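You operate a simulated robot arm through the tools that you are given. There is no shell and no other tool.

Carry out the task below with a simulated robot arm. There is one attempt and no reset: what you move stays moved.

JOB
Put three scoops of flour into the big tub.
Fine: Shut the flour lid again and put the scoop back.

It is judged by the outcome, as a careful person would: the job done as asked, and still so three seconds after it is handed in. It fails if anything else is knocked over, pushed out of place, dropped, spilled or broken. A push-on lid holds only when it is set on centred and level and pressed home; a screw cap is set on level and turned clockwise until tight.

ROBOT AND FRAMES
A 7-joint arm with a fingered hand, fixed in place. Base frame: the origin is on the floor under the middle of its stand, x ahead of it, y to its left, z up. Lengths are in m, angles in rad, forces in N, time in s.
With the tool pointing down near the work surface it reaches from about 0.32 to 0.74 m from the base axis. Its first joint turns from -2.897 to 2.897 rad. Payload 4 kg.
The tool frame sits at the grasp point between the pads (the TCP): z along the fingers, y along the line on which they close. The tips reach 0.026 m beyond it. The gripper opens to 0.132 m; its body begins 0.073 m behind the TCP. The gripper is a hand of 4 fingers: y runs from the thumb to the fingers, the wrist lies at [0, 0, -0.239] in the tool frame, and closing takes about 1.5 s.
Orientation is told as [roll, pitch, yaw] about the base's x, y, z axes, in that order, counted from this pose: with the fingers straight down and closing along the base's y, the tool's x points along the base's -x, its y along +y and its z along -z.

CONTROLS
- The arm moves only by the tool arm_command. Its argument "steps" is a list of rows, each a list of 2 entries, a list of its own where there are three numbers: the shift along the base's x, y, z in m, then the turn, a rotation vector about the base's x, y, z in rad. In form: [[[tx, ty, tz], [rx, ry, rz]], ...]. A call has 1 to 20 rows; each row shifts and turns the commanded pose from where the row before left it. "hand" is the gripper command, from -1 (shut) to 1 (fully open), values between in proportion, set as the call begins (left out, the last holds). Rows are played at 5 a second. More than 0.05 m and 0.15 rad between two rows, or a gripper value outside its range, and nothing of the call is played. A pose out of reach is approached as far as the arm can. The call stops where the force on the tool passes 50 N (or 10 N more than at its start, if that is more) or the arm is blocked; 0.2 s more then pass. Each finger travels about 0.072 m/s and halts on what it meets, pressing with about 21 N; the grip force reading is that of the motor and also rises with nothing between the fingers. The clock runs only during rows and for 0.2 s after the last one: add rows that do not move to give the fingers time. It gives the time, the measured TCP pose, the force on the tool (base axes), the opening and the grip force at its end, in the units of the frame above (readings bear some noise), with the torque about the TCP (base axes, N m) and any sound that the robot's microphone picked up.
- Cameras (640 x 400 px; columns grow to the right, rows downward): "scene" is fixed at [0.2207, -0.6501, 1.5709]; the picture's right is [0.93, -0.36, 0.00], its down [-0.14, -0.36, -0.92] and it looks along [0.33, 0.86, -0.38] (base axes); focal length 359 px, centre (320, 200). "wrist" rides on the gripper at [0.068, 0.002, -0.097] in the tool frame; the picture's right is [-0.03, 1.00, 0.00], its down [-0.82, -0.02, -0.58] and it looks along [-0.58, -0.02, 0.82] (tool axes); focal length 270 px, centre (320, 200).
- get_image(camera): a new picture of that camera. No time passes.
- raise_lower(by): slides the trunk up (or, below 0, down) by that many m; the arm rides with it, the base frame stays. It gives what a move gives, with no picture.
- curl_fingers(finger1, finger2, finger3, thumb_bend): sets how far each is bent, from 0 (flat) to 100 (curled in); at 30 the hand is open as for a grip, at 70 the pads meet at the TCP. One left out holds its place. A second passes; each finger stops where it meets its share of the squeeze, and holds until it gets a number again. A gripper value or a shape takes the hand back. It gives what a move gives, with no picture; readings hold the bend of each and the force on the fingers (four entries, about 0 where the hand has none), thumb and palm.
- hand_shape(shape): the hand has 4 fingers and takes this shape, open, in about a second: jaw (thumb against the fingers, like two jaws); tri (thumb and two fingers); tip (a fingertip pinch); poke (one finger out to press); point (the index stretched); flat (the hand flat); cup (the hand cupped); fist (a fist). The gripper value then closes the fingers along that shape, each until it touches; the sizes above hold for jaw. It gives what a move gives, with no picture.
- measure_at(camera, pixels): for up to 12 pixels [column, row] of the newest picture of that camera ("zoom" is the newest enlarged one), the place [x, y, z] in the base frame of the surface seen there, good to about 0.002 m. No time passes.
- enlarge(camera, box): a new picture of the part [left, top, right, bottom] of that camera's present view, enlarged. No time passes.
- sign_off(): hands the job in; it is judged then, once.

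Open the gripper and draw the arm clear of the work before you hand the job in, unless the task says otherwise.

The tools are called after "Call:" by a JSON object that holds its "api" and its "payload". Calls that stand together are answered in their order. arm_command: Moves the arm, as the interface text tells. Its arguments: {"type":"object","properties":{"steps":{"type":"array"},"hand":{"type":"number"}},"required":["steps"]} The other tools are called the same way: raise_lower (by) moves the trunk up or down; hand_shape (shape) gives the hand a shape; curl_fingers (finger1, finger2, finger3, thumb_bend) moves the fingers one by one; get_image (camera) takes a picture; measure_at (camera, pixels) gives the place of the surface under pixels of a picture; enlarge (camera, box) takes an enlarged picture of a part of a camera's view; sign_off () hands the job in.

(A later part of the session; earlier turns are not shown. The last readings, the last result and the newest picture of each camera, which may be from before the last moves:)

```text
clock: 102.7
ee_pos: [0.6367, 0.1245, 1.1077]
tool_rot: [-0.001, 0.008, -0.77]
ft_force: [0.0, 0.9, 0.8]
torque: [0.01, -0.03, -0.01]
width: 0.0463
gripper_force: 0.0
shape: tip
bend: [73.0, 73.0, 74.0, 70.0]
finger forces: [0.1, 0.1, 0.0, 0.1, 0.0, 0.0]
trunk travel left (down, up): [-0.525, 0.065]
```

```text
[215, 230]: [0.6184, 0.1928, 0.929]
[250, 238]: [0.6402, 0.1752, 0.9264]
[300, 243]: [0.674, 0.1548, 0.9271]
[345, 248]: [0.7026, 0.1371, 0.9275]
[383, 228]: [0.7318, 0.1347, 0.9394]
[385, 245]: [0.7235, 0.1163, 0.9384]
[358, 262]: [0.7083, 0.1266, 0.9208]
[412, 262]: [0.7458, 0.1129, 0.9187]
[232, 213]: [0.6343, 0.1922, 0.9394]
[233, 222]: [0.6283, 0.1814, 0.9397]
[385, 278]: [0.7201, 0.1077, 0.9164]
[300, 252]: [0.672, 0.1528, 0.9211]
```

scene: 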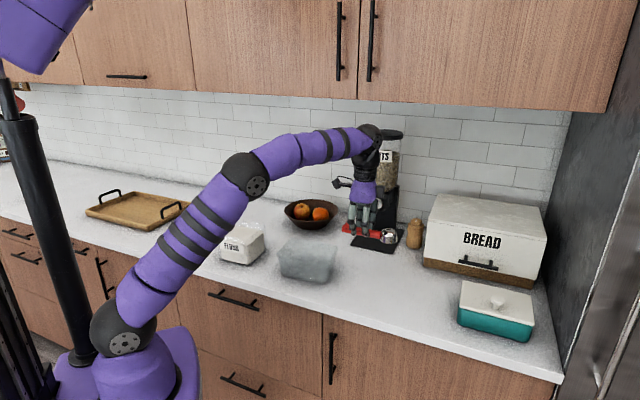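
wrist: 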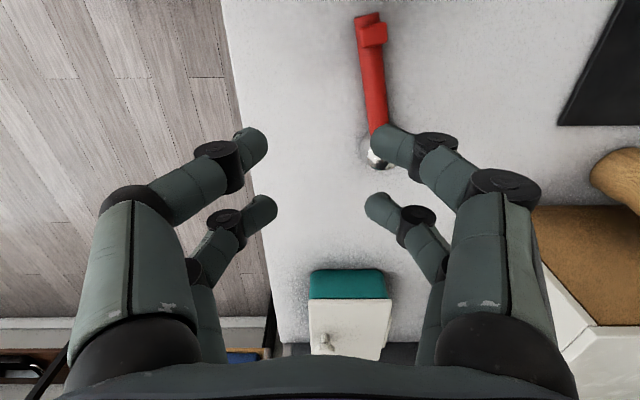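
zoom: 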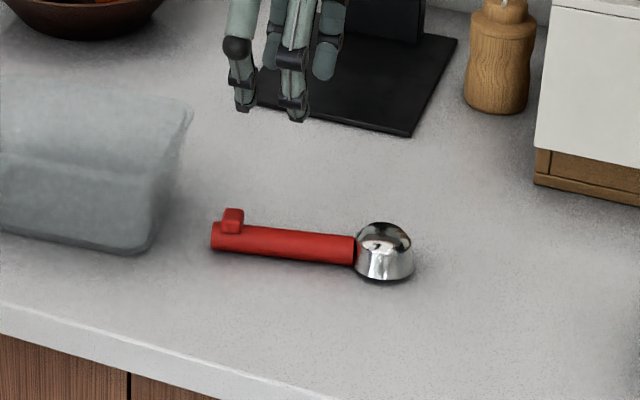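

Handle runs (0.620,0.190)→cup (0.728,0.122), direction −32°. I'll grasp it again and this time lay it on its side near the front edge with the hand fully horizontal and the cup tipped down, so the fingers stay clear.

Call:
{"api": "arm_command", "payload": {"steps": [[[0.011, 0.011, -0.03], [0, 0, 0.07]], [[0.011, 0.012, -0.03], [0, 0, 0.07]], [[0.011, 0.012, -0.03], [0, 0, 0.07]], [[0, 0, 0], [0, 0, 0]]], "hand": 0.3}}

Call:
{"api": "get_image", "payload": {"camera": "wrist"}}

```text
clock: 103.7
ee_pos: [0.669, 0.1627, 1.0171]
tool_rot: [-0.001, 0.005, -0.557]
ft_force: [-0.3, -0.3, -0.3]
torque: [-0.01, 0.01, -0.01]
width: 0.0856
gripper_force: 0.1
shape: tip
bend: [70.0, 70.0, 70.0, 65.0]
finger forces: [0.0, 0.0, 0.0, 0.1, 0.1, 0.0]
trunk travel left (down, up): [-0.525, 0.065]
```

```text
taken
```

wrist: 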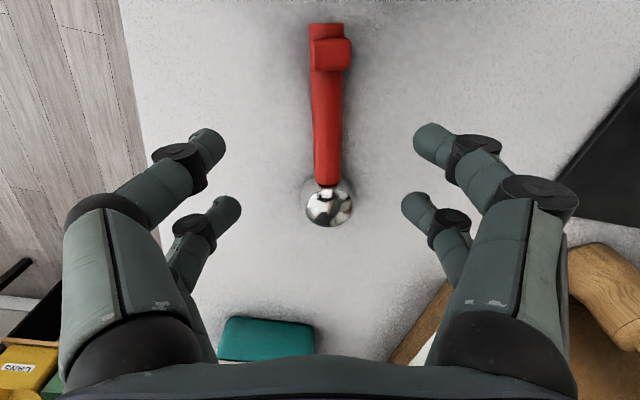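

The handle is aligned (x≈327 at row 128). I shift (−0.0015,0.0069), descend to z≈0.939 and close.

Call:
{"api": "arm_command", "payload": {"steps": [[[-0.0015, 0.0069, -0.03], [0, 0, 0]], [[0, 0, -0.03], [0, 0, 0]], [[0, 0, -0.012], [0, 0, 0]], [[0, 0, -0.006], [0, 0, 0]], [[0, 0, 0], [0, 0, 0]]]}}

Call:
{"api": "arm_command", "payload": {"steps": [[[0, 0, 0], [0, 0, 0]], [[0, 0, 0], [0, 0, 0]], [[0, 0, 0], [0, 0, 0]], [[0, 0, 0], [0, 0, 0]], [[0, 0, 0], [0, 0, 0]], [[0, 0, 0], [0, 0, 0]], [[0, 0, 0], [0, 0, 0]]], "hand": -1}}

Call:
{"api": "get_image", "payload": {"camera": "wrist"}}

```text
clock: 104.9
ee_pos: [0.6673, 0.1668, 0.9389]
tool_rot: [-0.001, 0.004, -0.557]
ft_force: [1.1, 0.1, -0.2]
torque: [0.01, 0.0, -0.02]
width: 0.0856
gripper_force: 0.0
shape: tip
bend: [70.0, 70.0, 70.0, 65.0]
finger forces: [0.1, 0.0, 0.1, 0.0, 0.0, 0.0]
trunk travel left (down, up): [-0.525, 0.065]
```

```text
clock: 106.5
ee_pos: [0.6664, 0.1688, 0.9372]
tool_rot: [0.002, 0.004, -0.556]
ft_force: [0.3, -0.2, 0.3]
torque: [0.01, 0.04, -0.02]
width: 0.0167
gripper_force: 20.7
shape: tip
bend: [72.0, 72.0, 72.0, 70.0]
finger forces: [18.8, 18.8, 18.8, 0.0, 18.9, 0.1]
trunk travel left (down, up): [-0.525, 0.065]
```

```text
taken
```

wrist: 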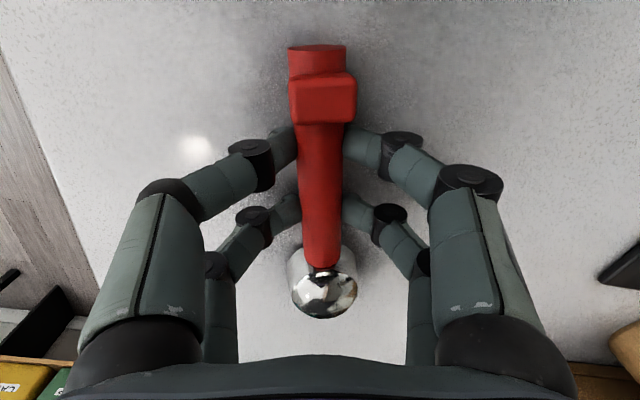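

Firm grip again. I lift, move to (0.655,0.095) and lean the hand by ~95° so the mouth faces outward and slightly up.

Call:
{"api": "arm_command", "payload": {"steps": [[[0, 0, 0.02], [0, 0, 0]], [[0, 0, 0.04], [0, 0, 0]], [[-0.002, -0.012, 0.04], [0, 0, 0]], [[-0.002, -0.012, 0.03], [0.117, -0.073, 0]], [[-0.002, -0.012, 0], [0.117, -0.073, 0]], [[-0.002, -0.012, 0], [0.117, -0.073, 0]], [[-0.002, -0.012, 0], [0.117, -0.073, 0]], [[-0.001, -0.012, 0], [0.117, -0.073, 0]], [[0, 0, 0], [0.117, -0.073, 0]], [[0, 0, 0], [0.117, -0.073, 0]], [[0, 0, 0], [0.117, -0.073, 0]], [[0, 0, 0], [0.117, -0.073, 0]], [[0, 0, 0], [0.117, -0.073, 0]], [[0, 0, 0], [0.117, -0.073, 0]], [[0, 0, 0], [0.117, -0.073, 0]], [[0, 0, 0], [0, 0, 0]]]}}

Call:
{"api": "get_image", "payload": {"camera": "scene"}}

Call:
{"api": "get_image", "payload": {"camera": "wrist"}}

```text
clock: 109.9
ee_pos: [0.6561, 0.0936, 1.0696]
tool_rot: [1.656, -0.001, -0.554]
ft_force: [-0.4, 0.0, -1.3]
torque: [0.02, -0.01, -0.01]
width: 0.0165
gripper_force: 21.2
shape: tip
bend: [72.0, 72.0, 72.0, 70.0]
finger forces: [18.7, 18.7, 19.0, 0.0, 18.9, 0.1]
trunk travel left (down, up): [-0.525, 0.065]
```

```text
taken
```

scene: 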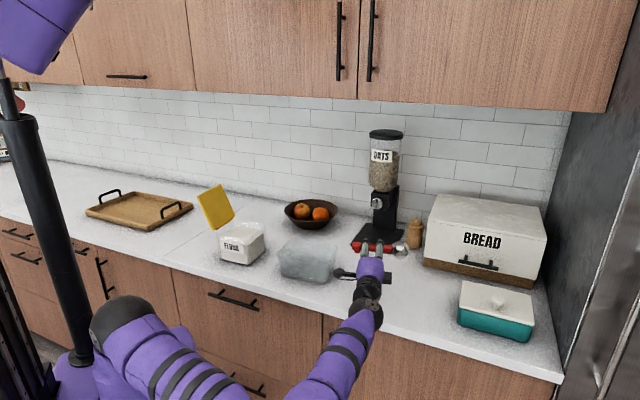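

```text
taken
```

wrist: 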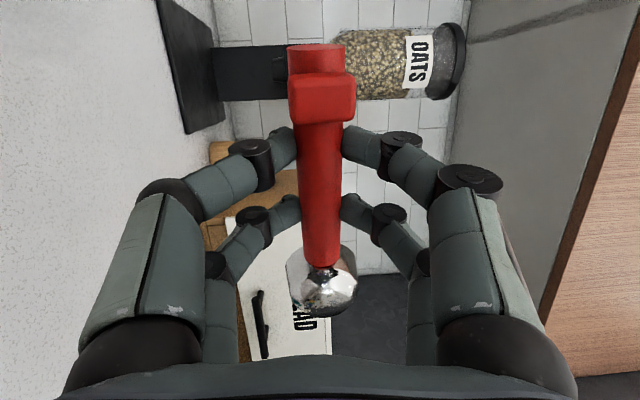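

The arm handles the horizontal hand from the front nicely; the dome faces the robot and the mouth outward. Now I roll the hand 17° so the cup end is lower and descend to just above the counter.

Call:
{"api": "arm_command", "payload": {"steps": [[[-0.0025, -0.004, 0], [0.079, 0.127, 0]], [[-0.0025, -0.004, 0], [0.079, 0.127, 0]], [[0, 0, -0.03], [0, 0, 0]], [[0, 0, -0.03], [0, 0, 0]], [[0, 0, -0.03], [0, 0, 0]], [[0, 0, 0], [0, 0, 0]]]}}

Call:
{"api": "get_image", "payload": {"camera": "scene"}}

Call:
{"api": "enlarge", "payload": {"camera": "scene", "box": [310, 230, 430, 330]}}

```text
clock: 111.3
ee_pos: [0.6517, 0.0857, 0.9807]
tool_rot: [1.657, 0.297, -0.551]
ft_force: [-0.1, 0.8, -0.9]
torque: [-0.04, -0.02, 0.01]
width: 0.0161
gripper_force: 20.7
shape: tip
bend: [72.0, 72.0, 72.0, 70.0]
finger forces: [18.7, 18.8, 18.9, 0.0, 19.1, 0.1]
trunk travel left (down, up): [-0.525, 0.065]
```

```text
taken
```

scene: 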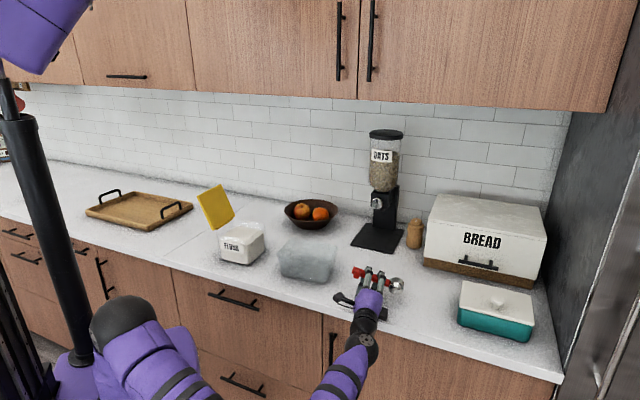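

```text
4.00 times, centred on (370, 280) of scene
```

zoom: 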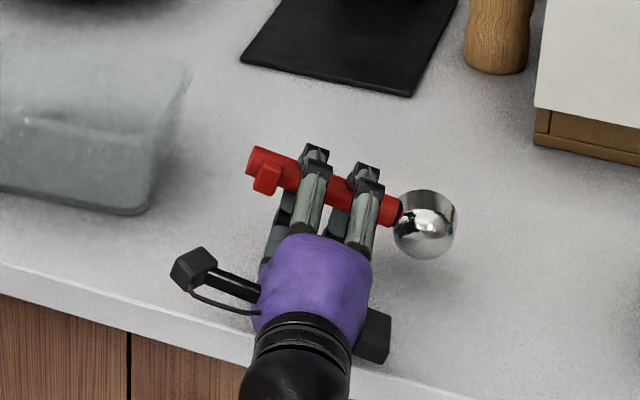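

The scoop is posed with the cup end lower. I lower it gently to contact.

Call:
{"api": "arm_command", "payload": {"steps": [[[0, 0, -0.012], [0, 0, 0]], [[0, 0, -0.006], [0, 0, 0]], [[0, 0, -0.004], [0, 0, 0]], [[0, 0, 0], [0, 0, 0]]]}}

Call:
{"api": "arm_command", "payload": {"steps": [[[0, 0, -0.003], [0, 0, 0]], [[0, 0, 0], [0, 0, 0]]]}}

Call:
{"api": "arm_command", "payload": {"steps": [[[0, 0, -0.002], [0, 0, 0]], [[0, 0, 0], [0, 0, 0]]]}}

```text
clock: 112.3
ee_pos: [0.649, 0.0839, 0.9644]
tool_rot: [1.664, 0.291, -0.55]
ft_force: [-3.5, -2.6, 40.7]
torque: [-1.06, 0.47, -0.03]
width: 0.0138
gripper_force: 21.3
shape: tip
bend: [72.0, 72.0, 68.0, 70.0]
finger forces: [24.1, 24.9, 74.5, 0.0, 16.3, 0.1]
trunk travel left (down, up): [-0.525, 0.065]
```

```text
clock: 112.7
ee_pos: [0.6501, 0.086, 0.967]
tool_rot: [1.671, 0.29, -0.546]
ft_force: [4.6, -4.5, 23.1]
torque: [-0.77, -0.05, 0.08]
width: 0.014
gripper_force: 20.8
shape: tip
bend: [72.0, 72.0, 70.0, 70.0]
finger forces: [22.1, 22.3, 50.9, 0.0, 17.9, 0.1]
trunk travel left (down, up): [-0.525, 0.065]
stopped in row 2: the force on the tool passed its limit at 52 N (the readings are from after the stop); the commanded pose is now the measured one
```

```text
clock: 113.3
ee_pos: [0.6493, 0.086, 0.9655]
tool_rot: [1.676, 0.289, -0.543]
ft_force: [1.3, 1.3, 35.9]
torque: [-0.74, 0.17, -0.01]
width: 0.0134
gripper_force: 21.2
shape: tip
bend: [72.0, 72.0, 68.0, 70.0]
finger forces: [23.2, 25.0, 67.9, 0.0, 17.1, 0.0]
trunk travel left (down, up): [-0.525, 0.065]
```

A lower finger knuckle hit the counter first (f3 at 70 N) with the cup still ~13 mm up. I back up and reduce the lean to about 75°, where the knuckles clear, keeping the cup tipped down.

Call:
{"api": "arm_command", "payload": {"steps": [[[0, 0, 0.01], [0, 0, 0]], [[0, 0, 0.02], [-0.0947, 0.059, 0.034]], [[0, 0, 0], [-0.0947, 0.059, 0.034]], [[0, 0, 0], [-0.0947, 0.059, 0.034]], [[0, 0, 0], [0.032, 0.051, 0]], [[0, 0, 0], [0, 0, 0]]]}}

Call:
{"api": "enlarge", "payload": {"camera": "scene", "box": [310, 230, 430, 330]}}

Call:
{"api": "get_image", "payload": {"camera": "wrist"}}

```text
clock: 114.7
ee_pos: [0.6498, 0.0848, 0.9881]
tool_rot: [1.316, 0.357, -0.547]
ft_force: [0.3, -0.6, -1.8]
torque: [-0.03, 0.0, -0.01]
width: 0.0149
gripper_force: 20.6
shape: tip
bend: [72.0, 72.0, 72.0, 70.0]
finger forces: [19.9, 19.8, 19.9, 0.1, 20.2, 0.0]
trunk travel left (down, up): [-0.525, 0.065]
```

```text
4.00 times, centred on (370, 280) of scene
```

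zoom: 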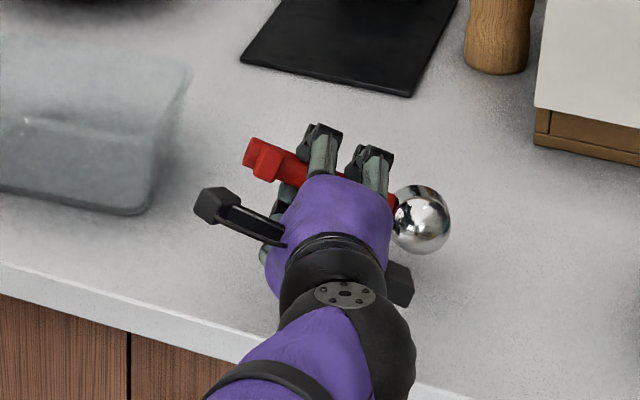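

```text
taken
```

wrist: 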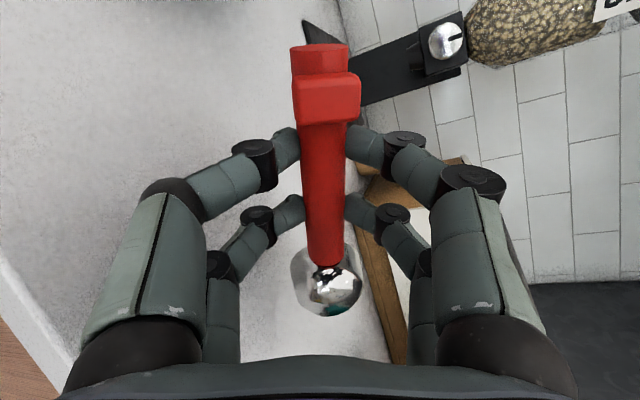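

Now the lean is 75° with the cup 20° down. I creep down toward contact near z≈0.966.

Call:
{"api": "arm_command", "payload": {"steps": [[[0, 0, -0.01], [0, 0, 0]], [[0, 0, -0.005], [0, 0, 0]], [[0, 0, -0.002], [0, 0, 0]], [[0, 0, 0], [0, 0, 0]]]}}

Call:
{"api": "arm_command", "payload": {"steps": [[[0, 0, -0.002], [0, 0, 0]], [[0, 0, 0], [0, 0, 0]]]}}

Call:
{"api": "arm_command", "payload": {"steps": [[[0, 0, -0.002], [0, 0, 0]], [[0, 0, 0], [0, 0, 0]]]}}

```text
clock: 115.7
ee_pos: [0.6513, 0.0858, 0.9721]
tool_rot: [1.318, 0.358, -0.547]
ft_force: [0.6, 0.1, -0.9]
torque: [0.0, 0.03, -0.02]
width: 0.0149
gripper_force: 21.2
shape: tip
bend: [72.0, 72.0, 72.0, 70.0]
finger forces: [19.8, 19.8, 19.9, 0.0, 20.0, 0.0]
trunk travel left (down, up): [-0.525, 0.065]
```

```text
clock: 116.3
ee_pos: [0.6527, 0.0861, 0.9702]
tool_rot: [1.318, 0.358, -0.546]
ft_force: [-0.8, 0.4, 0.0]
torque: [0.01, -0.01, 0.01]
width: 0.0151
gripper_force: 21.1
shape: tip
bend: [72.0, 72.0, 72.0, 70.0]
finger forces: [19.8, 19.8, 19.9, 0.0, 20.0, 0.1]
trunk travel left (down, up): [-0.525, 0.065]
```

```text
clock: 116.9
ee_pos: [0.6514, 0.0885, 0.9671]
tool_rot: [1.317, 0.358, -0.547]
ft_force: [0.0, 0.4, -0.3]
torque: [-0.01, 0.04, -0.02]
width: 0.0149
gripper_force: 20.9
shape: tip
bend: [72.0, 72.0, 72.0, 70.0]
finger forces: [19.8, 19.8, 19.8, 0.1, 20.1, 0.0]
trunk travel left (down, up): [-0.525, 0.065]
```

Call:
{"api": "arm_command", "payload": {"steps": [[[0, 0, -0.002], [0, 0, 0]], [[0, 0, -0.002], [0, 0, 0]], [[0, 0, 0], [0, 0, 0]]]}}

Call:
{"api": "arm_command", "payload": {"steps": [[[0, 0, -0.002], [0, 0, 0]], [[0, 0, 0], [0, 0, 0]]]}}

Call:
{"api": "enlarge", "payload": {"camera": "scene", "box": [310, 230, 430, 330]}}

```text
clock: 117.7
ee_pos: [0.6513, 0.0864, 0.9642]
tool_rot: [1.316, 0.358, -0.549]
ft_force: [-0.3, -0.3, -0.5]
torque: [0.01, 0.01, 0.0]
width: 0.0153
gripper_force: 21.3
shape: tip
bend: [72.0, 72.0, 72.0, 70.0]
finger forces: [19.8, 19.8, 20.0, 0.0, 20.2, 0.1]
trunk travel left (down, up): [-0.525, 0.065]
```

```text
clock: 118.3
ee_pos: [0.6501, 0.0863, 0.9611]
tool_rot: [1.317, 0.358, -0.545]
ft_force: [-0.5, -0.3, -1.1]
torque: [0.01, -0.03, 0.03]
width: 0.0149
gripper_force: 20.6
shape: tip
bend: [72.0, 72.0, 72.0, 70.0]
finger forces: [19.8, 19.8, 20.0, 0.0, 20.0, 0.0]
trunk travel left (down, up): [-0.525, 0.065]
```

```text
4.00 times, centred on (370, 280) of scene
```

zoom: 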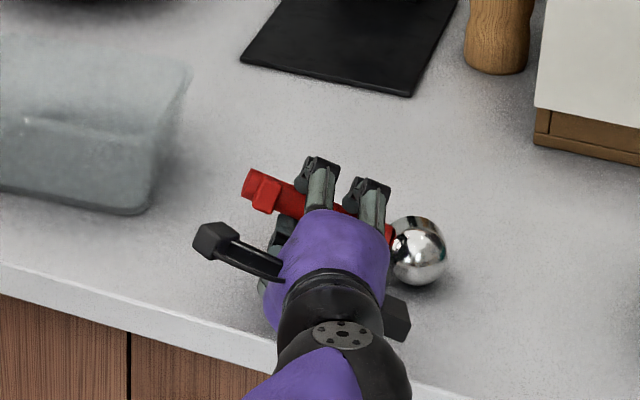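

No contact yet at z=0.961; I continue down in 2 mm steps.

Call:
{"api": "arm_command", "payload": {"steps": [[[0, 0, -0.002], [0, 0, 0]], [[0, 0, 0], [0, 0, 0]]]}}

Call:
{"api": "arm_command", "payload": {"steps": [[[0, 0, -0.002], [0, 0, 0]], [[0, 0, 0], [0, 0, 0]]]}}

Call:
{"api": "arm_command", "payload": {"steps": [[[0, 0, -0.001], [0, 0, 0]], [[0, 0, 0], [0, 0, 0]]]}}

```text
clock: 118.9
ee_pos: [0.6511, 0.086, 0.9586]
tool_rot: [1.318, 0.355, -0.548]
ft_force: [0.1, 1.0, 3.0]
torque: [-0.01, -0.18, 0.08]
width: 0.015
gripper_force: 20.4
shape: tip
bend: [72.0, 72.0, 72.0, 70.0]
finger forces: [19.7, 22.1, 19.0, 0.1, 20.6, 0.1]
trunk travel left (down, up): [-0.525, 0.065]
```

```text
clock: 119.5
ee_pos: [0.6494, 0.0855, 0.9592]
tool_rot: [1.318, 0.357, -0.546]
ft_force: [-1.3, 2.6, 7.0]
torque: [0.01, -0.33, 0.1]
width: 0.0153
gripper_force: 21.0
shape: tip
bend: [72.0, 72.0, 72.0, 70.0]
finger forces: [19.7, 24.2, 17.6, 0.1, 20.8, 0.0]
trunk travel left (down, up): [-0.525, 0.065]
```

```text
clock: 120.1
ee_pos: [0.6492, 0.0859, 0.959]
tool_rot: [1.317, 0.355, -0.546]
ft_force: [-0.6, 1.8, 9.8]
torque: [-0.1, -0.34, 0.06]
width: 0.0155
gripper_force: 20.7
shape: tip
bend: [72.0, 72.0, 72.0, 70.0]
finger forces: [19.7, 24.8, 20.1, 0.0, 20.8, 0.1]
trunk travel left (down, up): [-0.525, 0.065]
```

Contact now reads as the cup touching (f2 rises, 10 N at z=0.959). I open the fingers to let the scoop settle on its side.

Call:
{"api": "arm_command", "payload": {"steps": [[[0, 0, 0.001], [0, 0, 0]], [[0, 0, 0], [0, 0, 0]], [[0, 0, 0], [0, 0, 0]]], "hand": -0.5}}

Call:
{"api": "get_image", "payload": {"camera": "wrist"}}

Call:
{"api": "enlarge", "payload": {"camera": "scene", "box": [310, 230, 430, 330]}}

```text
clock: 120.9
ee_pos: [0.6512, 0.0843, 0.9601]
tool_rot: [1.318, 0.355, -0.549]
ft_force: [3.7, 3.0, 12.7]
torque: [-0.28, -0.05, 0.11]
width: 0.0305
gripper_force: 0.0
shape: tip
bend: [73.0, 73.0, 73.0, 70.0]
finger forces: [0.0, 0.0, 12.7, 0.1, 0.0, 0.0]
trunk travel left (down, up): [-0.525, 0.065]
```

```text
taken
```

wrist: 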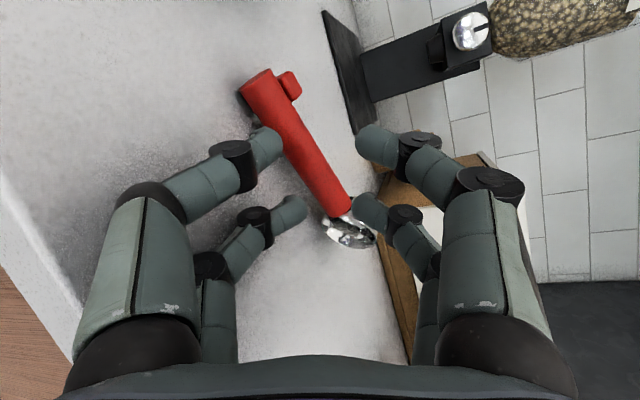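

```text
4.00 times, centred on (370, 280) of scene
```

zoom: 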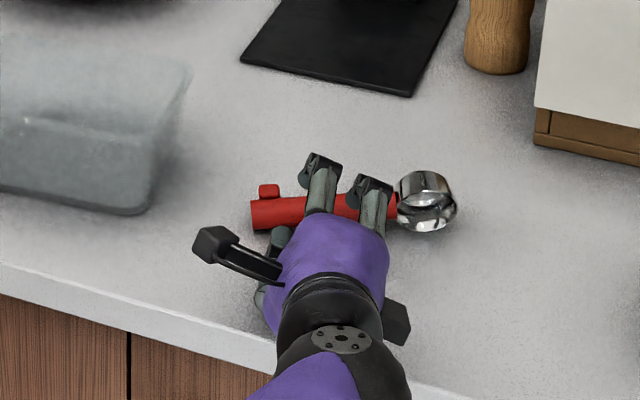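

The scoop rolled again: its mouth now faces the robot side with the foot pointing outward. I withdraw the hand and see how it rests.

Call:
{"api": "arm_command", "payload": {"steps": [[[-0.003, -0.0045, 0.004], [0, 0, 0]], [[-0.008, -0.0125, 0.005], [0, 0, 0]], [[-0.008, -0.0125, 0.008], [0, 0, 0]], [[-0.008, -0.0125, 0.012], [0, 0, 0]], [[-0.008, -0.0125, 0.02], [0, 0, 0]], [[-0.005, -0.008, 0.03], [0, 0, 0]], [[0, 0, 0.03], [-0.079, -0.127, 0]], [[0, 0, 0.03], [-0.079, -0.127, 0]], [[0, 0, 0], [-0.032, -0.053, 0]], [[0, 0, 0], [0, 0, 0]]], "hand": -0.2}}

Call:
{"api": "arm_command", "payload": {"steps": [[[0, 0, 0.01], [-0.117, 0.073, 0]], [[0, 0, 0.01], [-0.117, 0.073, 0]], [[0.003, 0.005, 0.01], [-0.117, 0.073, 0]], [[0.005, 0.008, 0], [-0.117, 0.073, 0]], [[0.005, 0.008, 0], [-0.117, 0.073, 0]], [[0.005, 0.008, 0], [-0.117, 0.073, 0]], [[0.005, 0.008, 0], [-0.117, 0.073, 0]], [[0.005, 0.008, 0], [-0.117, 0.073, 0]], [[0.005, 0.008, 0], [-0.117, 0.073, 0]], [[0, 0, 0], [-0.063, 0.039, 0]], [[0, 0, 0], [0, 0, 0]]]}}

Call:
{"api": "get_image", "payload": {"camera": "wrist"}}

Call:
{"api": "enlarge", "payload": {"camera": "scene", "box": [310, 220, 430, 320]}}

```text
clock: 123.1
ee_pos: [0.6115, 0.0222, 1.0978]
tool_rot: [1.314, -0.006, -0.549]
ft_force: [-0.2, 0.4, 0.1]
torque: [0.02, -0.01, 0.01]
width: 0.0526
gripper_force: 0.1
shape: tip
bend: [73.0, 73.0, 73.0, 70.0]
finger forces: [0.0, 0.1, 0.0, 0.0, 0.0, 0.0]
trunk travel left (down, up): [-0.525, 0.065]
```

```text
clock: 125.5
ee_pos: [0.6438, 0.0768, 1.128]
tool_rot: [-0.001, 0.009, -0.551]
ft_force: [-0.7, 0.2, 0.1]
torque: [0.0, 0.02, -0.01]
width: 0.0525
gripper_force: 0.2
shape: tip
bend: [73.0, 73.0, 73.0, 70.0]
finger forces: [0.1, 0.0, 0.0, 0.0, 0.1, 0.0]
trunk travel left (down, up): [-0.525, 0.065]
```

```text
taken
```

wrist: 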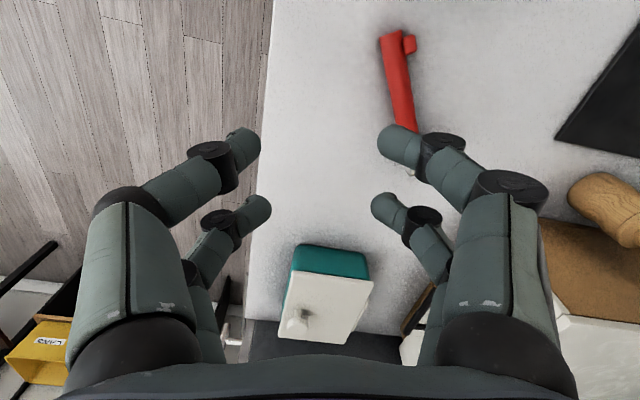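

```text
4.00 times, centred on (370, 270) of scene
```

zoom: 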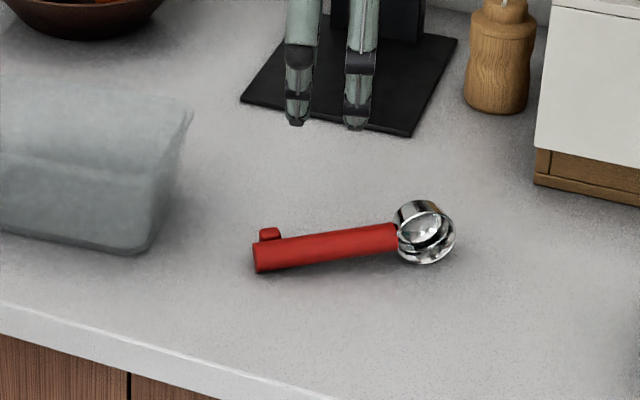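

It now lies on its side with the mouth toward the robot. To right it, I'd roll it outward (toward its dome side) by pushing the handle with the fingers loosely around it. I'll measure it first.

Call:
{"api": "measure_at", "payload": {"camera": "zoom", "pixels": [[256, 250], [300, 240], [345, 235], [390, 228], [418, 205], [452, 232], [425, 262], [400, 235], [425, 235], [268, 231], [256, 265], [345, 252]]}}

```text
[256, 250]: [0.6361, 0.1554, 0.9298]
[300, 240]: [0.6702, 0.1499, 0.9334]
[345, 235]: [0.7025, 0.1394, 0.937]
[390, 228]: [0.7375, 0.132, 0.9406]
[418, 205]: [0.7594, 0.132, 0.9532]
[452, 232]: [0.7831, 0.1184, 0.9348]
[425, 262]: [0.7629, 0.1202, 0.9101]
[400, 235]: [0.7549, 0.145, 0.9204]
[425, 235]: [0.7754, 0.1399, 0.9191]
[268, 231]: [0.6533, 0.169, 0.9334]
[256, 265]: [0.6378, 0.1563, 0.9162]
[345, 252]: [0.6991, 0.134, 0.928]
```

The handle lies along −15°, from (0.637,0.158) to the cup at (0.765,0.128). I move over it with yaw −0.255, fingers partly open, ready to straddle it.

Call:
{"api": "arm_command", "payload": {"steps": [[[0.016, 0.022, -0.02], [0, 0, 0.1]], [[0.016, 0.022, -0.03], [0, 0, 0.1]], [[0.016, 0.022, -0.03], [0, 0, 0.095]], [[0, 0, -0.03], [0, 0, 0]], [[0, 0, 0], [0, 0, 0]]], "hand": -0.2}}

Call:
{"api": "get_image", "payload": {"camera": "wrist"}}

```text
clock: 126.7
ee_pos: [0.6907, 0.1412, 1.0157]
tool_rot: [-0.001, 0.009, -0.257]
ft_force: [-0.4, -0.3, 0.3]
torque: [0.01, -0.04, 0.03]
width: 0.0527
gripper_force: 0.0
shape: tip
bend: [73.0, 73.0, 73.0, 70.0]
finger forces: [0.0, 0.0, 0.0, 0.0, 0.0, 0.0]
trunk travel left (down, up): [-0.525, 0.065]
```

```text
taken
```

wrist: 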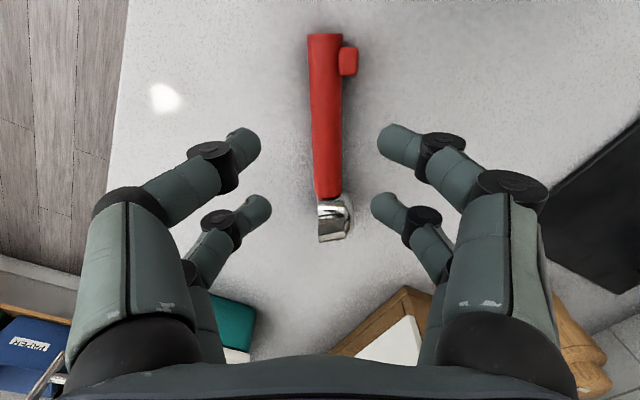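

Aligned (handle x≈327, row 130, foot on the right). I lower to z≈0.942 with the fingers straddling the handle.

Call:
{"api": "arm_command", "payload": {"steps": [[[0.001, 0.0039, -0.03], [0, 0, 0]], [[0, 0, -0.03], [0, 0, 0]], [[0, 0, -0.0135], [0, 0, 0]], [[0, 0, 0], [0, 0, 0]]], "hand": -0.35}}

Call:
{"api": "get_image", "payload": {"camera": "wrist"}}

```text
clock: 127.7
ee_pos: [0.6917, 0.1476, 0.9421]
tool_rot: [-0.001, 0.008, -0.255]
ft_force: [0.5, -0.3, 0.0]
torque: [-0.01, 0.0, -0.02]
width: 0.0433
gripper_force: 0.0
shape: tip
bend: [73.0, 73.0, 73.0, 70.0]
finger forces: [0.1, 0.1, 0.0, 0.0, 0.1, 0.0]
trunk travel left (down, up): [-0.525, 0.065]
```

```text
taken
```

wrist: 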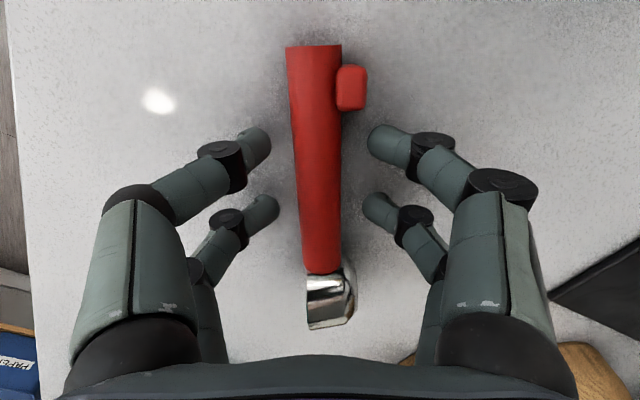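

The foot is on the right, mouth left. I push to the right (+tool y) with the left fingers: 12 mm to contact and then 12 mm more.

Call:
{"api": "arm_command", "payload": {"steps": [[[0.001, 0.00387, 0], [0, 0, 0]], [[0.001, 0.00387, 0], [0, 0, 0]], [[0.001, 0.00387, 0], [0, 0, 0]], [[0.001, 0.00387, 0], [0, 0, 0]], [[0.001, 0.00387, 0], [0, 0, 0]], [[0.001, 0.00387, 0], [0, 0, 0]], [[0, 0, 0], [0, 0, 0]]]}}

Call:
{"api": "get_image", "payload": {"camera": "wrist"}}

```text
clock: 129.3
ee_pos: [0.6991, 0.1695, 0.9453]
tool_rot: [-0.002, 0.007, -0.256]
ft_force: [-0.5, -0.5, 0.5]
torque: [-0.01, 0.04, 0.03]
width: 0.0436
gripper_force: 0.1
shape: tip
bend: [73.0, 73.0, 73.0, 70.0]
finger forces: [0.0, 0.1, 0.1, 0.0, 0.1, 0.0]
trunk travel left (down, up): [-0.525, 0.065]
```

```text
taken
```

wrist: 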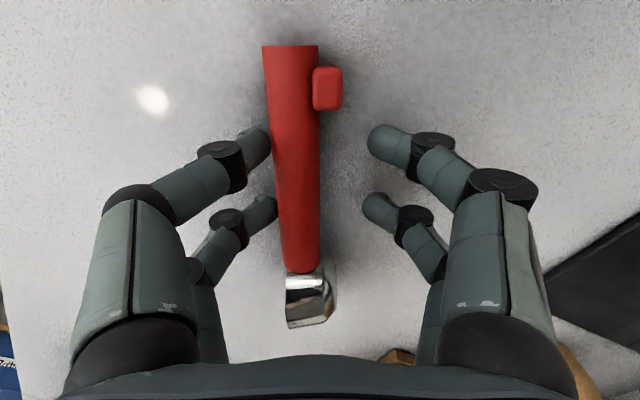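

The scoop slid instead of rolling, so the push must act high on the cup. I'll grip it as it lies, carry it closer (cup near (0.666,0.071)), set it down on its side, and then roll it by pressing on top of the cup.

Call:
{"api": "arm_command", "payload": {"steps": [[[-0.0025, -0.0097, -0.003], [0, 0, 0]], [[0, 0, 0], [0, 0, 0]]]}}

Call:
{"api": "arm_command", "payload": {"steps": [[[0, 0, 0], [0, 0, 0]], [[0, 0, 0], [0, 0, 0]], [[0, 0, 0], [0, 0, 0]], [[0, 0, 0], [0, 0, 0]], [[0, 0, 0], [0, 0, 0]]], "hand": -1}}

Call:
{"api": "get_image", "payload": {"camera": "wrist"}}

```text
clock: 129.9
ee_pos: [0.6964, 0.1614, 0.9406]
tool_rot: [0.001, 0.008, -0.257]
ft_force: [-0.2, 0.1, 0.8]
torque: [0.05, -0.01, -0.01]
width: 0.0431
gripper_force: 0.0
shape: tip
bend: [73.0, 73.0, 73.0, 70.0]
finger forces: [0.1, 0.0, 0.0, 0.1, 0.0, 0.0]
trunk travel left (down, up): [-0.525, 0.065]
```

```text
clock: 131.1
ee_pos: [0.6954, 0.1619, 0.9415]
tool_rot: [0.0, 0.009, -0.255]
ft_force: [-0.7, -0.1, -0.8]
torque: [0.0, 0.0, 0.0]
width: 0.0148
gripper_force: 20.2
shape: tip
bend: [72.0, 72.0, 72.0, 70.0]
finger forces: [18.7, 16.5, 16.5, 0.1, 18.9, 0.0]
trunk travel left (down, up): [-0.525, 0.065]
```

```text
taken
```

wrist: 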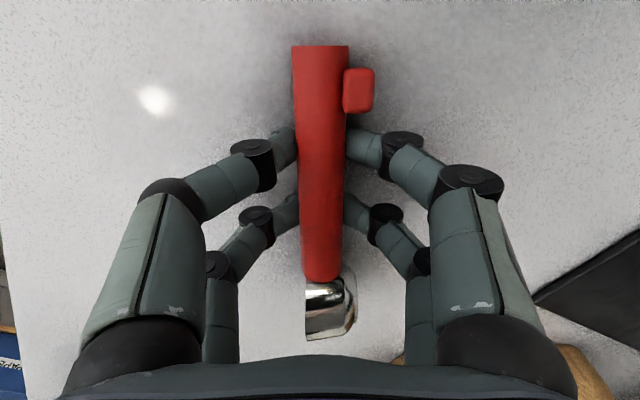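

Gripped firmly on its side (mouth to tool −y). I lift it and carry it to TCP (0.61,0.125) with yaw −0.77, then set it down there.

Call:
{"api": "arm_command", "payload": {"steps": [[[0, 0, 0.015], [0, 0, 0]], [[0, 0, 0.03], [0, 0, 0]], [[-0.012, -0.005, 0.01], [0, 0, -0.1]], [[-0.018, -0.008, 0], [0, 0, -0.1]], [[-0.018, -0.008, 0], [0, 0, -0.1]], [[-0.018, -0.008, 0], [0, 0, -0.1]], [[-0.019, -0.008, 0], [0, 0, -0.115]], [[0, 0, -0.02], [0, 0, 0]], [[0, 0, -0.02], [0, 0, 0]], [[0, 0, 0], [0, 0, 0]]]}}

Call:
{"api": "get_image", "payload": {"camera": "wrist"}}

Call:
{"api": "enlarge", "payload": {"camera": "scene", "box": [310, 220, 430, 320]}}

```text
clock: 133.3
ee_pos: [0.6111, 0.1241, 0.9566]
tool_rot: [-0.001, 0.008, -0.772]
ft_force: [-0.1, 0.4, -0.6]
torque: [0.02, -0.02, 0.01]
width: 0.0148
gripper_force: 20.8
shape: tip
bend: [72.0, 72.0, 73.0, 70.0]
finger forces: [18.7, 16.3, 16.2, 0.0, 18.7, 0.0]
trunk travel left (down, up): [-0.525, 0.065]
```

```text
taken
```

wrist: 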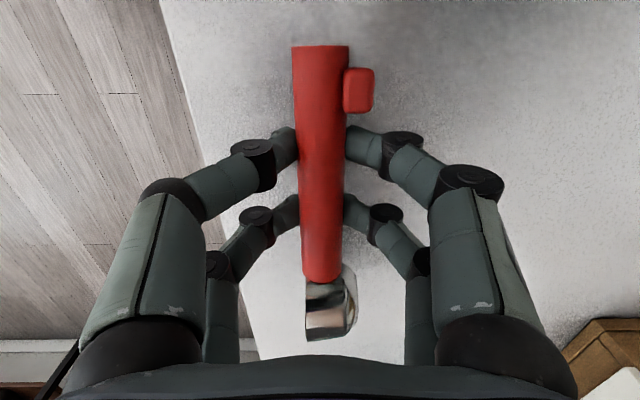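

```text
4.00 times, centred on (370, 270) of scene
```

zoom: 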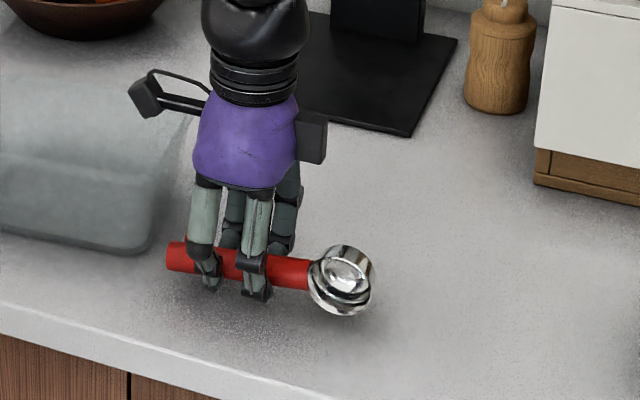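

The mouth faces front, as intended. I lower to the grasp height and open gently to leave it on its side.

Call:
{"api": "arm_command", "payload": {"steps": [[[0, 0, -0.008], [0, 0, 0]], [[0, 0, -0.005], [0, 0, 0]], [[0, 0, -0.002], [0, 0, 0]], [[0, 0, 0], [0, 0, 0]]]}}

Call:
{"api": "arm_command", "payload": {"steps": [[[0, 0, 0], [0, 0, 0]], [[0, 0, 0], [0, 0, 0]]], "hand": -0.66}}

Call:
{"api": "arm_command", "payload": {"steps": [[[0, 0, 0], [0, 0, 0]], [[0, 0, 0], [0, 0, 0]]], "hand": -0.3}}

Call:
{"api": "get_image", "payload": {"camera": "wrist"}}

```text
clock: 134.3
ee_pos: [0.6104, 0.1222, 0.9403]
tool_rot: [0.001, 0.008, -0.773]
ft_force: [-0.1, -0.6, 1.4]
torque: [0.03, -0.02, 0.02]
width: 0.0151
gripper_force: 21.1
shape: tip
bend: [72.0, 72.0, 73.0, 70.0]
finger forces: [18.7, 16.5, 16.2, 0.0, 18.7, 0.0]
trunk travel left (down, up): [-0.525, 0.065]
```

```text
clock: 134.9
ee_pos: [0.6109, 0.1235, 0.9408]
tool_rot: [-0.001, 0.01, -0.772]
ft_force: [-0.2, 0.0, -0.1]
torque: [-0.04, 0.01, 0.0]
width: 0.0222
gripper_force: 0.0
shape: tip
bend: [73.0, 73.0, 73.0, 70.0]
finger forces: [0.0, 0.0, 0.0, 0.1, 0.0, 0.0]
trunk travel left (down, up): [-0.525, 0.065]
```

```text
clock: 135.5
ee_pos: [0.6096, 0.1231, 0.9401]
tool_rot: [0.001, 0.009, -0.772]
ft_force: [-0.3, 0.1, 0.2]
torque: [0.0, -0.02, 0.0]
width: 0.0458
gripper_force: 0.1
shape: tip
bend: [73.0, 73.0, 73.0, 70.0]
finger forces: [0.1, 0.0, 0.1, 0.0, 0.1, 0.1]
trunk travel left (down, up): [-0.525, 0.065]
```

```text
taken
```

wrist: 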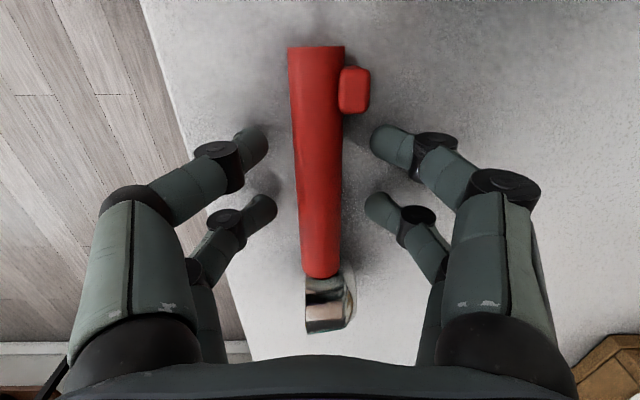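

It stays on its side. I raise the hand and try the "point" shape to see which finger extends, since a single finger could reach into the cup and tip it upright.

Call:
{"api": "arm_command", "payload": {"steps": [[[0, 0, 0.03], [0, 0, 0]], [[0, 0, 0.045], [0, 0, 0]], [[0, 0, 0.045], [0, 0, 0]], [[0, 0, 0.04], [0, 0, 0]], [[0, 0, 0], [0, 0, 0]]]}}

Call:
{"api": "hand_shape", "payload": {"shape": "point"}}

Call:
{"api": "get_image", "payload": {"camera": "wrist"}}

Call:
{"api": "enlarge", "payload": {"camera": "scene", "box": [300, 150, 430, 310]}}

```text
clock: 136.7
ee_pos: [0.6121, 0.1257, 1.1001]
tool_rot: [0.0, 0.008, -0.771]
ft_force: [-0.2, -0.3, -0.6]
torque: [0.02, 0.02, 0.0]
width: 0.046
gripper_force: 0.0
shape: tip
bend: [73.0, 73.0, 73.0, 70.0]
finger forces: [0.0, 0.1, 0.1, 0.0, 0.0, 0.0]
trunk travel left (down, up): [-0.525, 0.065]
```

```text
clock: 137.6
ee_pos: [0.6137, 0.1256, 1.0992]
tool_rot: [0.0, 0.01, -0.773]
ft_force: [-0.2, 0.6, 0.2]
torque: [0.02, 0.03, 0.02]
width: 0.0001
gripper_force: 0.0
shape: point
bend: [0.0, 100.0, 100.0, 42.0]
finger forces: [0.0, 0.1, 0.1, 0.0, 0.0, 0.1]
trunk travel left (down, up): [-0.525, 0.065]
```

```text
taken
```

wrist: 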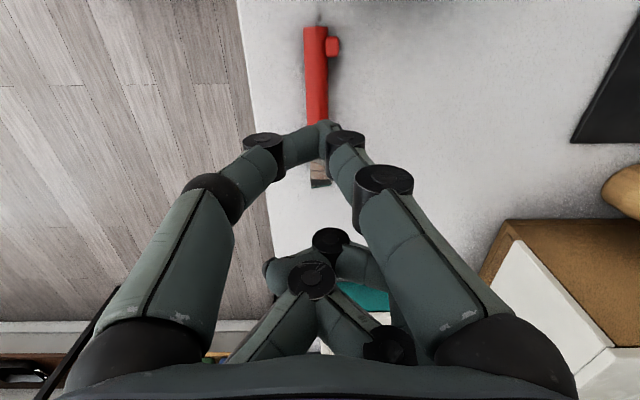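

```text
2.50 times, centred on (365, 230) of scene
```

zoom: 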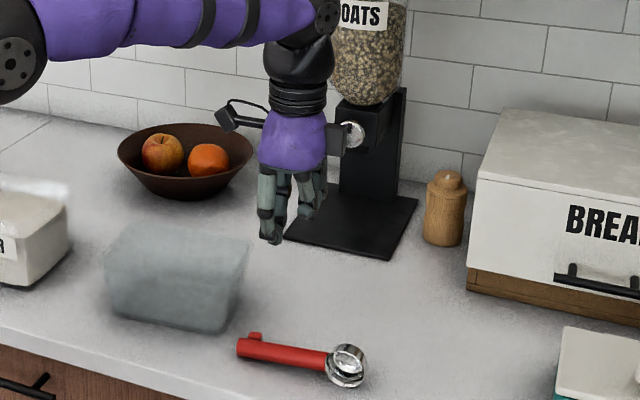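

"point" leaves f1 and the thumb out at the +x side with the others curled. I'll check "poke" too.

Call:
{"api": "hand_shape", "payload": {"shape": "poke"}}

Call:
{"api": "get_image", "payload": {"camera": "wrist"}}

Call:
{"api": "enlarge", "payload": {"camera": "scene", "box": [330, 180, 410, 270]}}

```text
clock: 138.5
ee_pos: [0.6109, 0.1253, 1.0986]
tool_rot: [0.001, 0.01, -0.771]
ft_force: [-0.2, 0.0, 0.2]
torque: [0.02, 0.0, 0.02]
width: 0.0
gripper_force: 0.1
shape: poke
bend: [100.0, 100.0, 100.0, 34.0]
finger forces: [0.0, 0.0, 0.0, 0.0, 0.1, 0.1]
trunk travel left (down, up): [-0.525, 0.065]
```

```text
taken
```

wrist: 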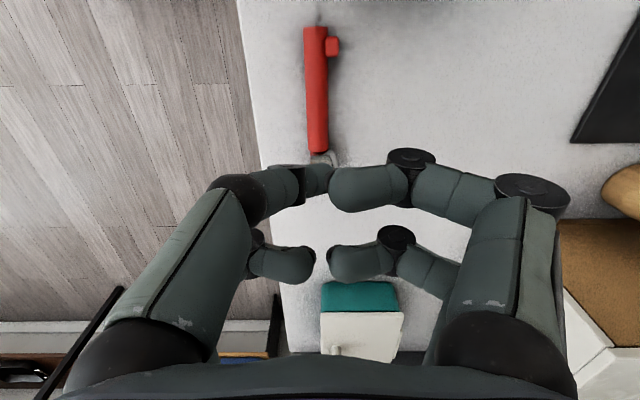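

```text
4.44 times, centred on (370, 225) of scene
```

zoom: 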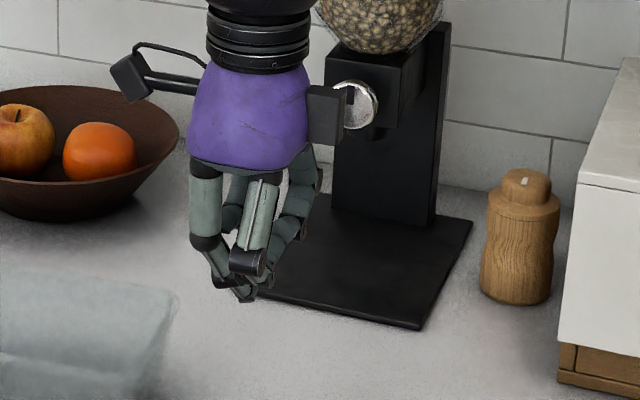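

Neither gives a clean single finger, but the closed hand can act as a paddle. I'll push the cup's upper rim outward with closed fingertips about 30 mm above the counter. First I measure the cup precisely.

Call:
{"api": "hand_shape", "payload": {"shape": "jaw"}}

Call:
{"api": "enlarge", "payload": {"camera": "scene", "box": [385, 270, 455, 320]}}

Call:
{"api": "enlarge", "payload": {"camera": "scene", "box": [385, 265, 465, 315]}}

```text
clock: 139.4
ee_pos: [0.6115, 0.1251, 1.0993]
tool_rot: [0.0, 0.009, -0.772]
ft_force: [0.0, 0.4, 0.1]
torque: [0.03, 0.02, -0.01]
width: 0.1319
gripper_force: 0.0
shape: jaw
bend: [30.0, 30.0, 30.0, 30.0]
finger forces: [0.2, 0.0, 0.0, 0.1, 0.0, 0.0]
trunk travel left (down, up): [-0.525, 0.065]
```

```text
8.00 times, centred on (420, 295) of scene
```

zoom: 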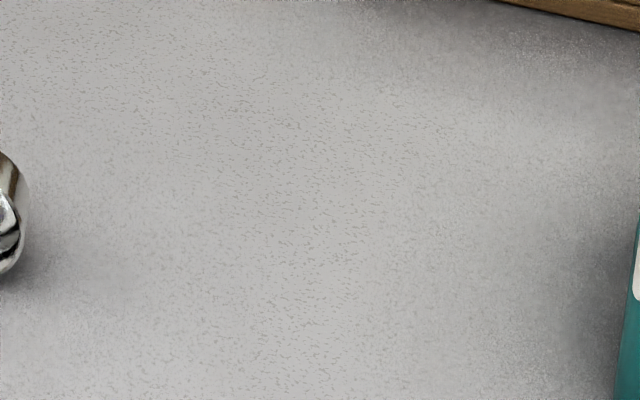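

```text
8.00 times, centred on (425, 290) of scene
```

zoom: 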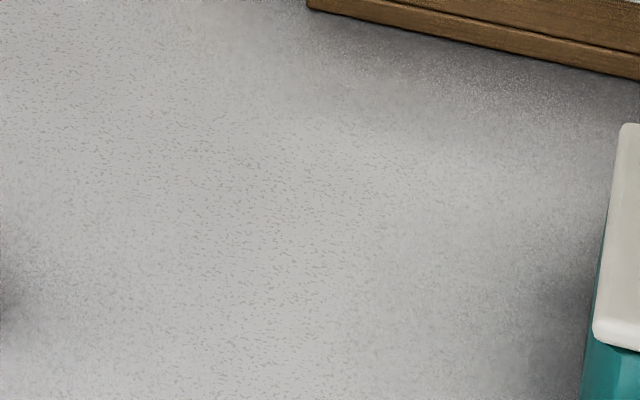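

The scoop is further left; I'll enlarge around (345–395, 275–315) in the scene.

Call:
{"api": "enlarge", "payload": {"camera": "scene", "box": [325, 270, 400, 320]}}

```text
8.00 times, centred on (362, 295) of scene
```

zoom: 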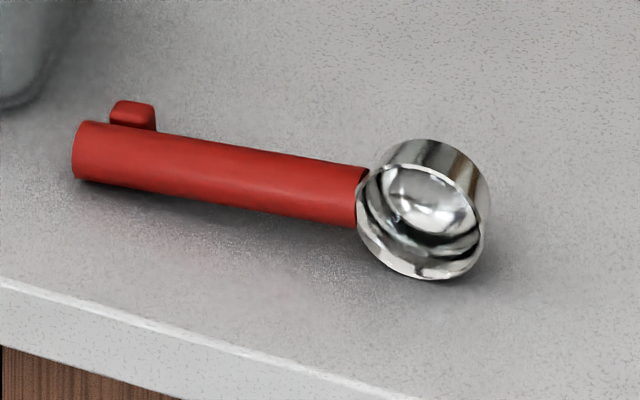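

Clear view of the cup on its side with the mouth toward the front. I measure rim and handle points.

Call:
{"api": "measure_at", "payload": {"camera": "zoom", "pixels": [[372, 170], [478, 195], [425, 172], [420, 276], [358, 205], [484, 240], [430, 142], [485, 175], [430, 205], [80, 135], [360, 175], [240, 160]]}}

```text
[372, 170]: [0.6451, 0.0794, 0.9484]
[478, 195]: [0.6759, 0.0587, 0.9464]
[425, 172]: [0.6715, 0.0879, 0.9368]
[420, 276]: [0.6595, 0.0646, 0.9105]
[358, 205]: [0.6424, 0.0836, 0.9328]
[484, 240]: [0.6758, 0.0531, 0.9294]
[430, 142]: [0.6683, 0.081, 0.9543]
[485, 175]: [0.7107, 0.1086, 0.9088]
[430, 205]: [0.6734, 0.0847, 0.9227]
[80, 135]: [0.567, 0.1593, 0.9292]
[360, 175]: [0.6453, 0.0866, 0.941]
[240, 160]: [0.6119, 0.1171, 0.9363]
```

The rim's upper edge is near (0.660,0.069,0.954). I close the hand into a paddle and descend in front of the mouth with the tips ~30 mm above the counter.

Call:
{"api": "arm_command", "payload": {"steps": [[[0.006, -0.02, 0], [0, 0, 0]], [[0.006, -0.025, 0], [0, 0, 0]], [[0.005, -0.022, 0], [0, 0, 0]], [[0.003, -0.017, -0.02], [0, 0, 0]], [[0, 0, -0.04], [0, 0, 0]], [[0, 0, -0.04], [0, 0, 0]], [[0, 0, -0.032], [0, 0, 0]], [[0, 0, 0], [0, 0, 0]]], "hand": -1}}

Call:
{"api": "enlarge", "payload": {"camera": "scene", "box": [325, 250, 400, 320]}}

Call:
{"api": "get_image", "payload": {"camera": "wrist"}}

```text
clock: 141.2
ee_pos: [0.6333, 0.0396, 0.9676]
tool_rot: [0.0, 0.009, -0.774]
ft_force: [0.5, -0.2, 0.9]
torque: [0.04, 0.0, 0.0]
width: 0.0
gripper_force: 21.1
shape: jaw
bend: [62.0, 63.0, 63.0, 70.0]
finger forces: [0.1, 0.0, 0.0, 0.0, 0.0, 0.1]
trunk travel left (down, up): [-0.525, 0.065]
```

```text
5.71 times, centred on (362, 285) of scene
```

zoom: 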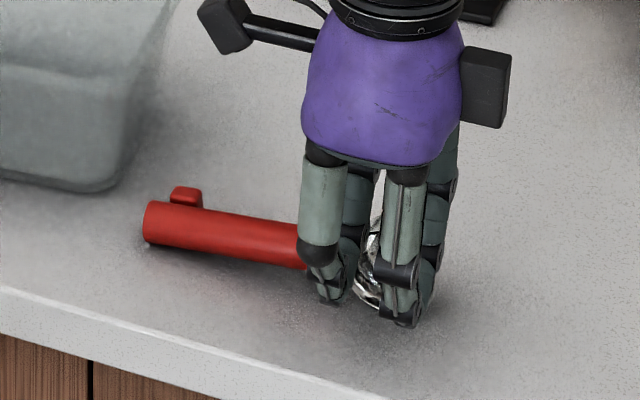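

```text
taken
```

wrist: 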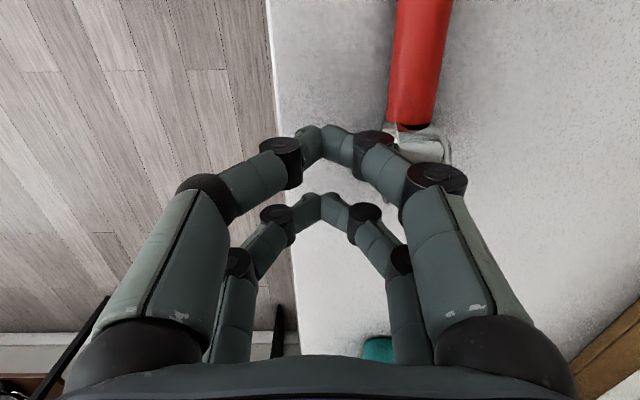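

The closed fingers stand in front of the mouth, near contact. I push outward (+h) 24 mm and look.

Call:
{"api": "arm_command", "payload": {"steps": [[[0.0028, 0.0029, 0], [0, 0, 0]], [[0.0028, 0.0029, 0], [0, 0, 0]], [[0.0028, 0.0029, 0], [0, 0, 0]], [[0.0028, 0.0029, 0], [0, 0, 0]], [[0.0028, 0.0029, 0], [0, 0, 0]], [[0.0028, 0.0029, 0], [0, 0, 0]], [[0, 0, 0], [0, 0, 0]]]}}

Call:
{"api": "enlarge", "payload": {"camera": "scene", "box": [325, 250, 400, 320]}}

Call:
{"api": "get_image", "payload": {"camera": "wrist"}}

```text
clock: 142.8
ee_pos: [0.6489, 0.0565, 0.9677]
tool_rot: [0.0, 0.008, -0.772]
ft_force: [0.0, 0.1, -0.3]
torque: [-0.02, 0.0, 0.0]
width: 0.0
gripper_force: 20.7
shape: jaw
bend: [62.0, 63.0, 63.0, 70.0]
finger forces: [0.0, 0.0, 0.1, 0.0, 0.0, 0.0]
trunk travel left (down, up): [-0.525, 0.065]
```

```text
5.71 times, centred on (362, 285) of scene
```

zoom: 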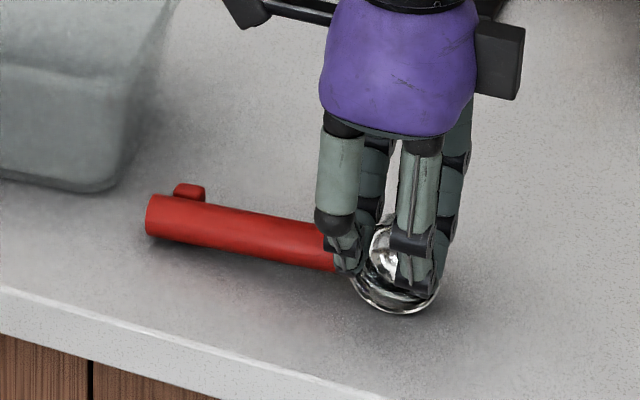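

```text
taken
```

wrist: 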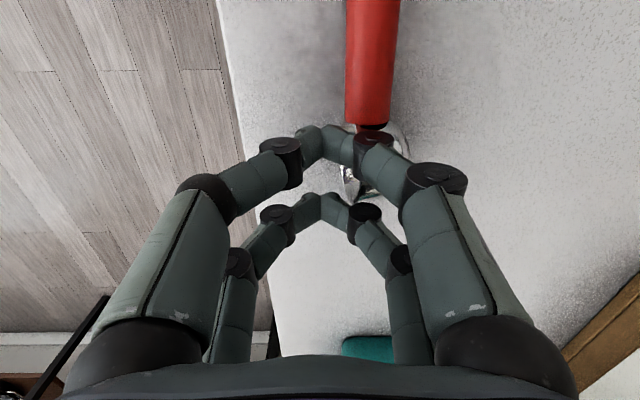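

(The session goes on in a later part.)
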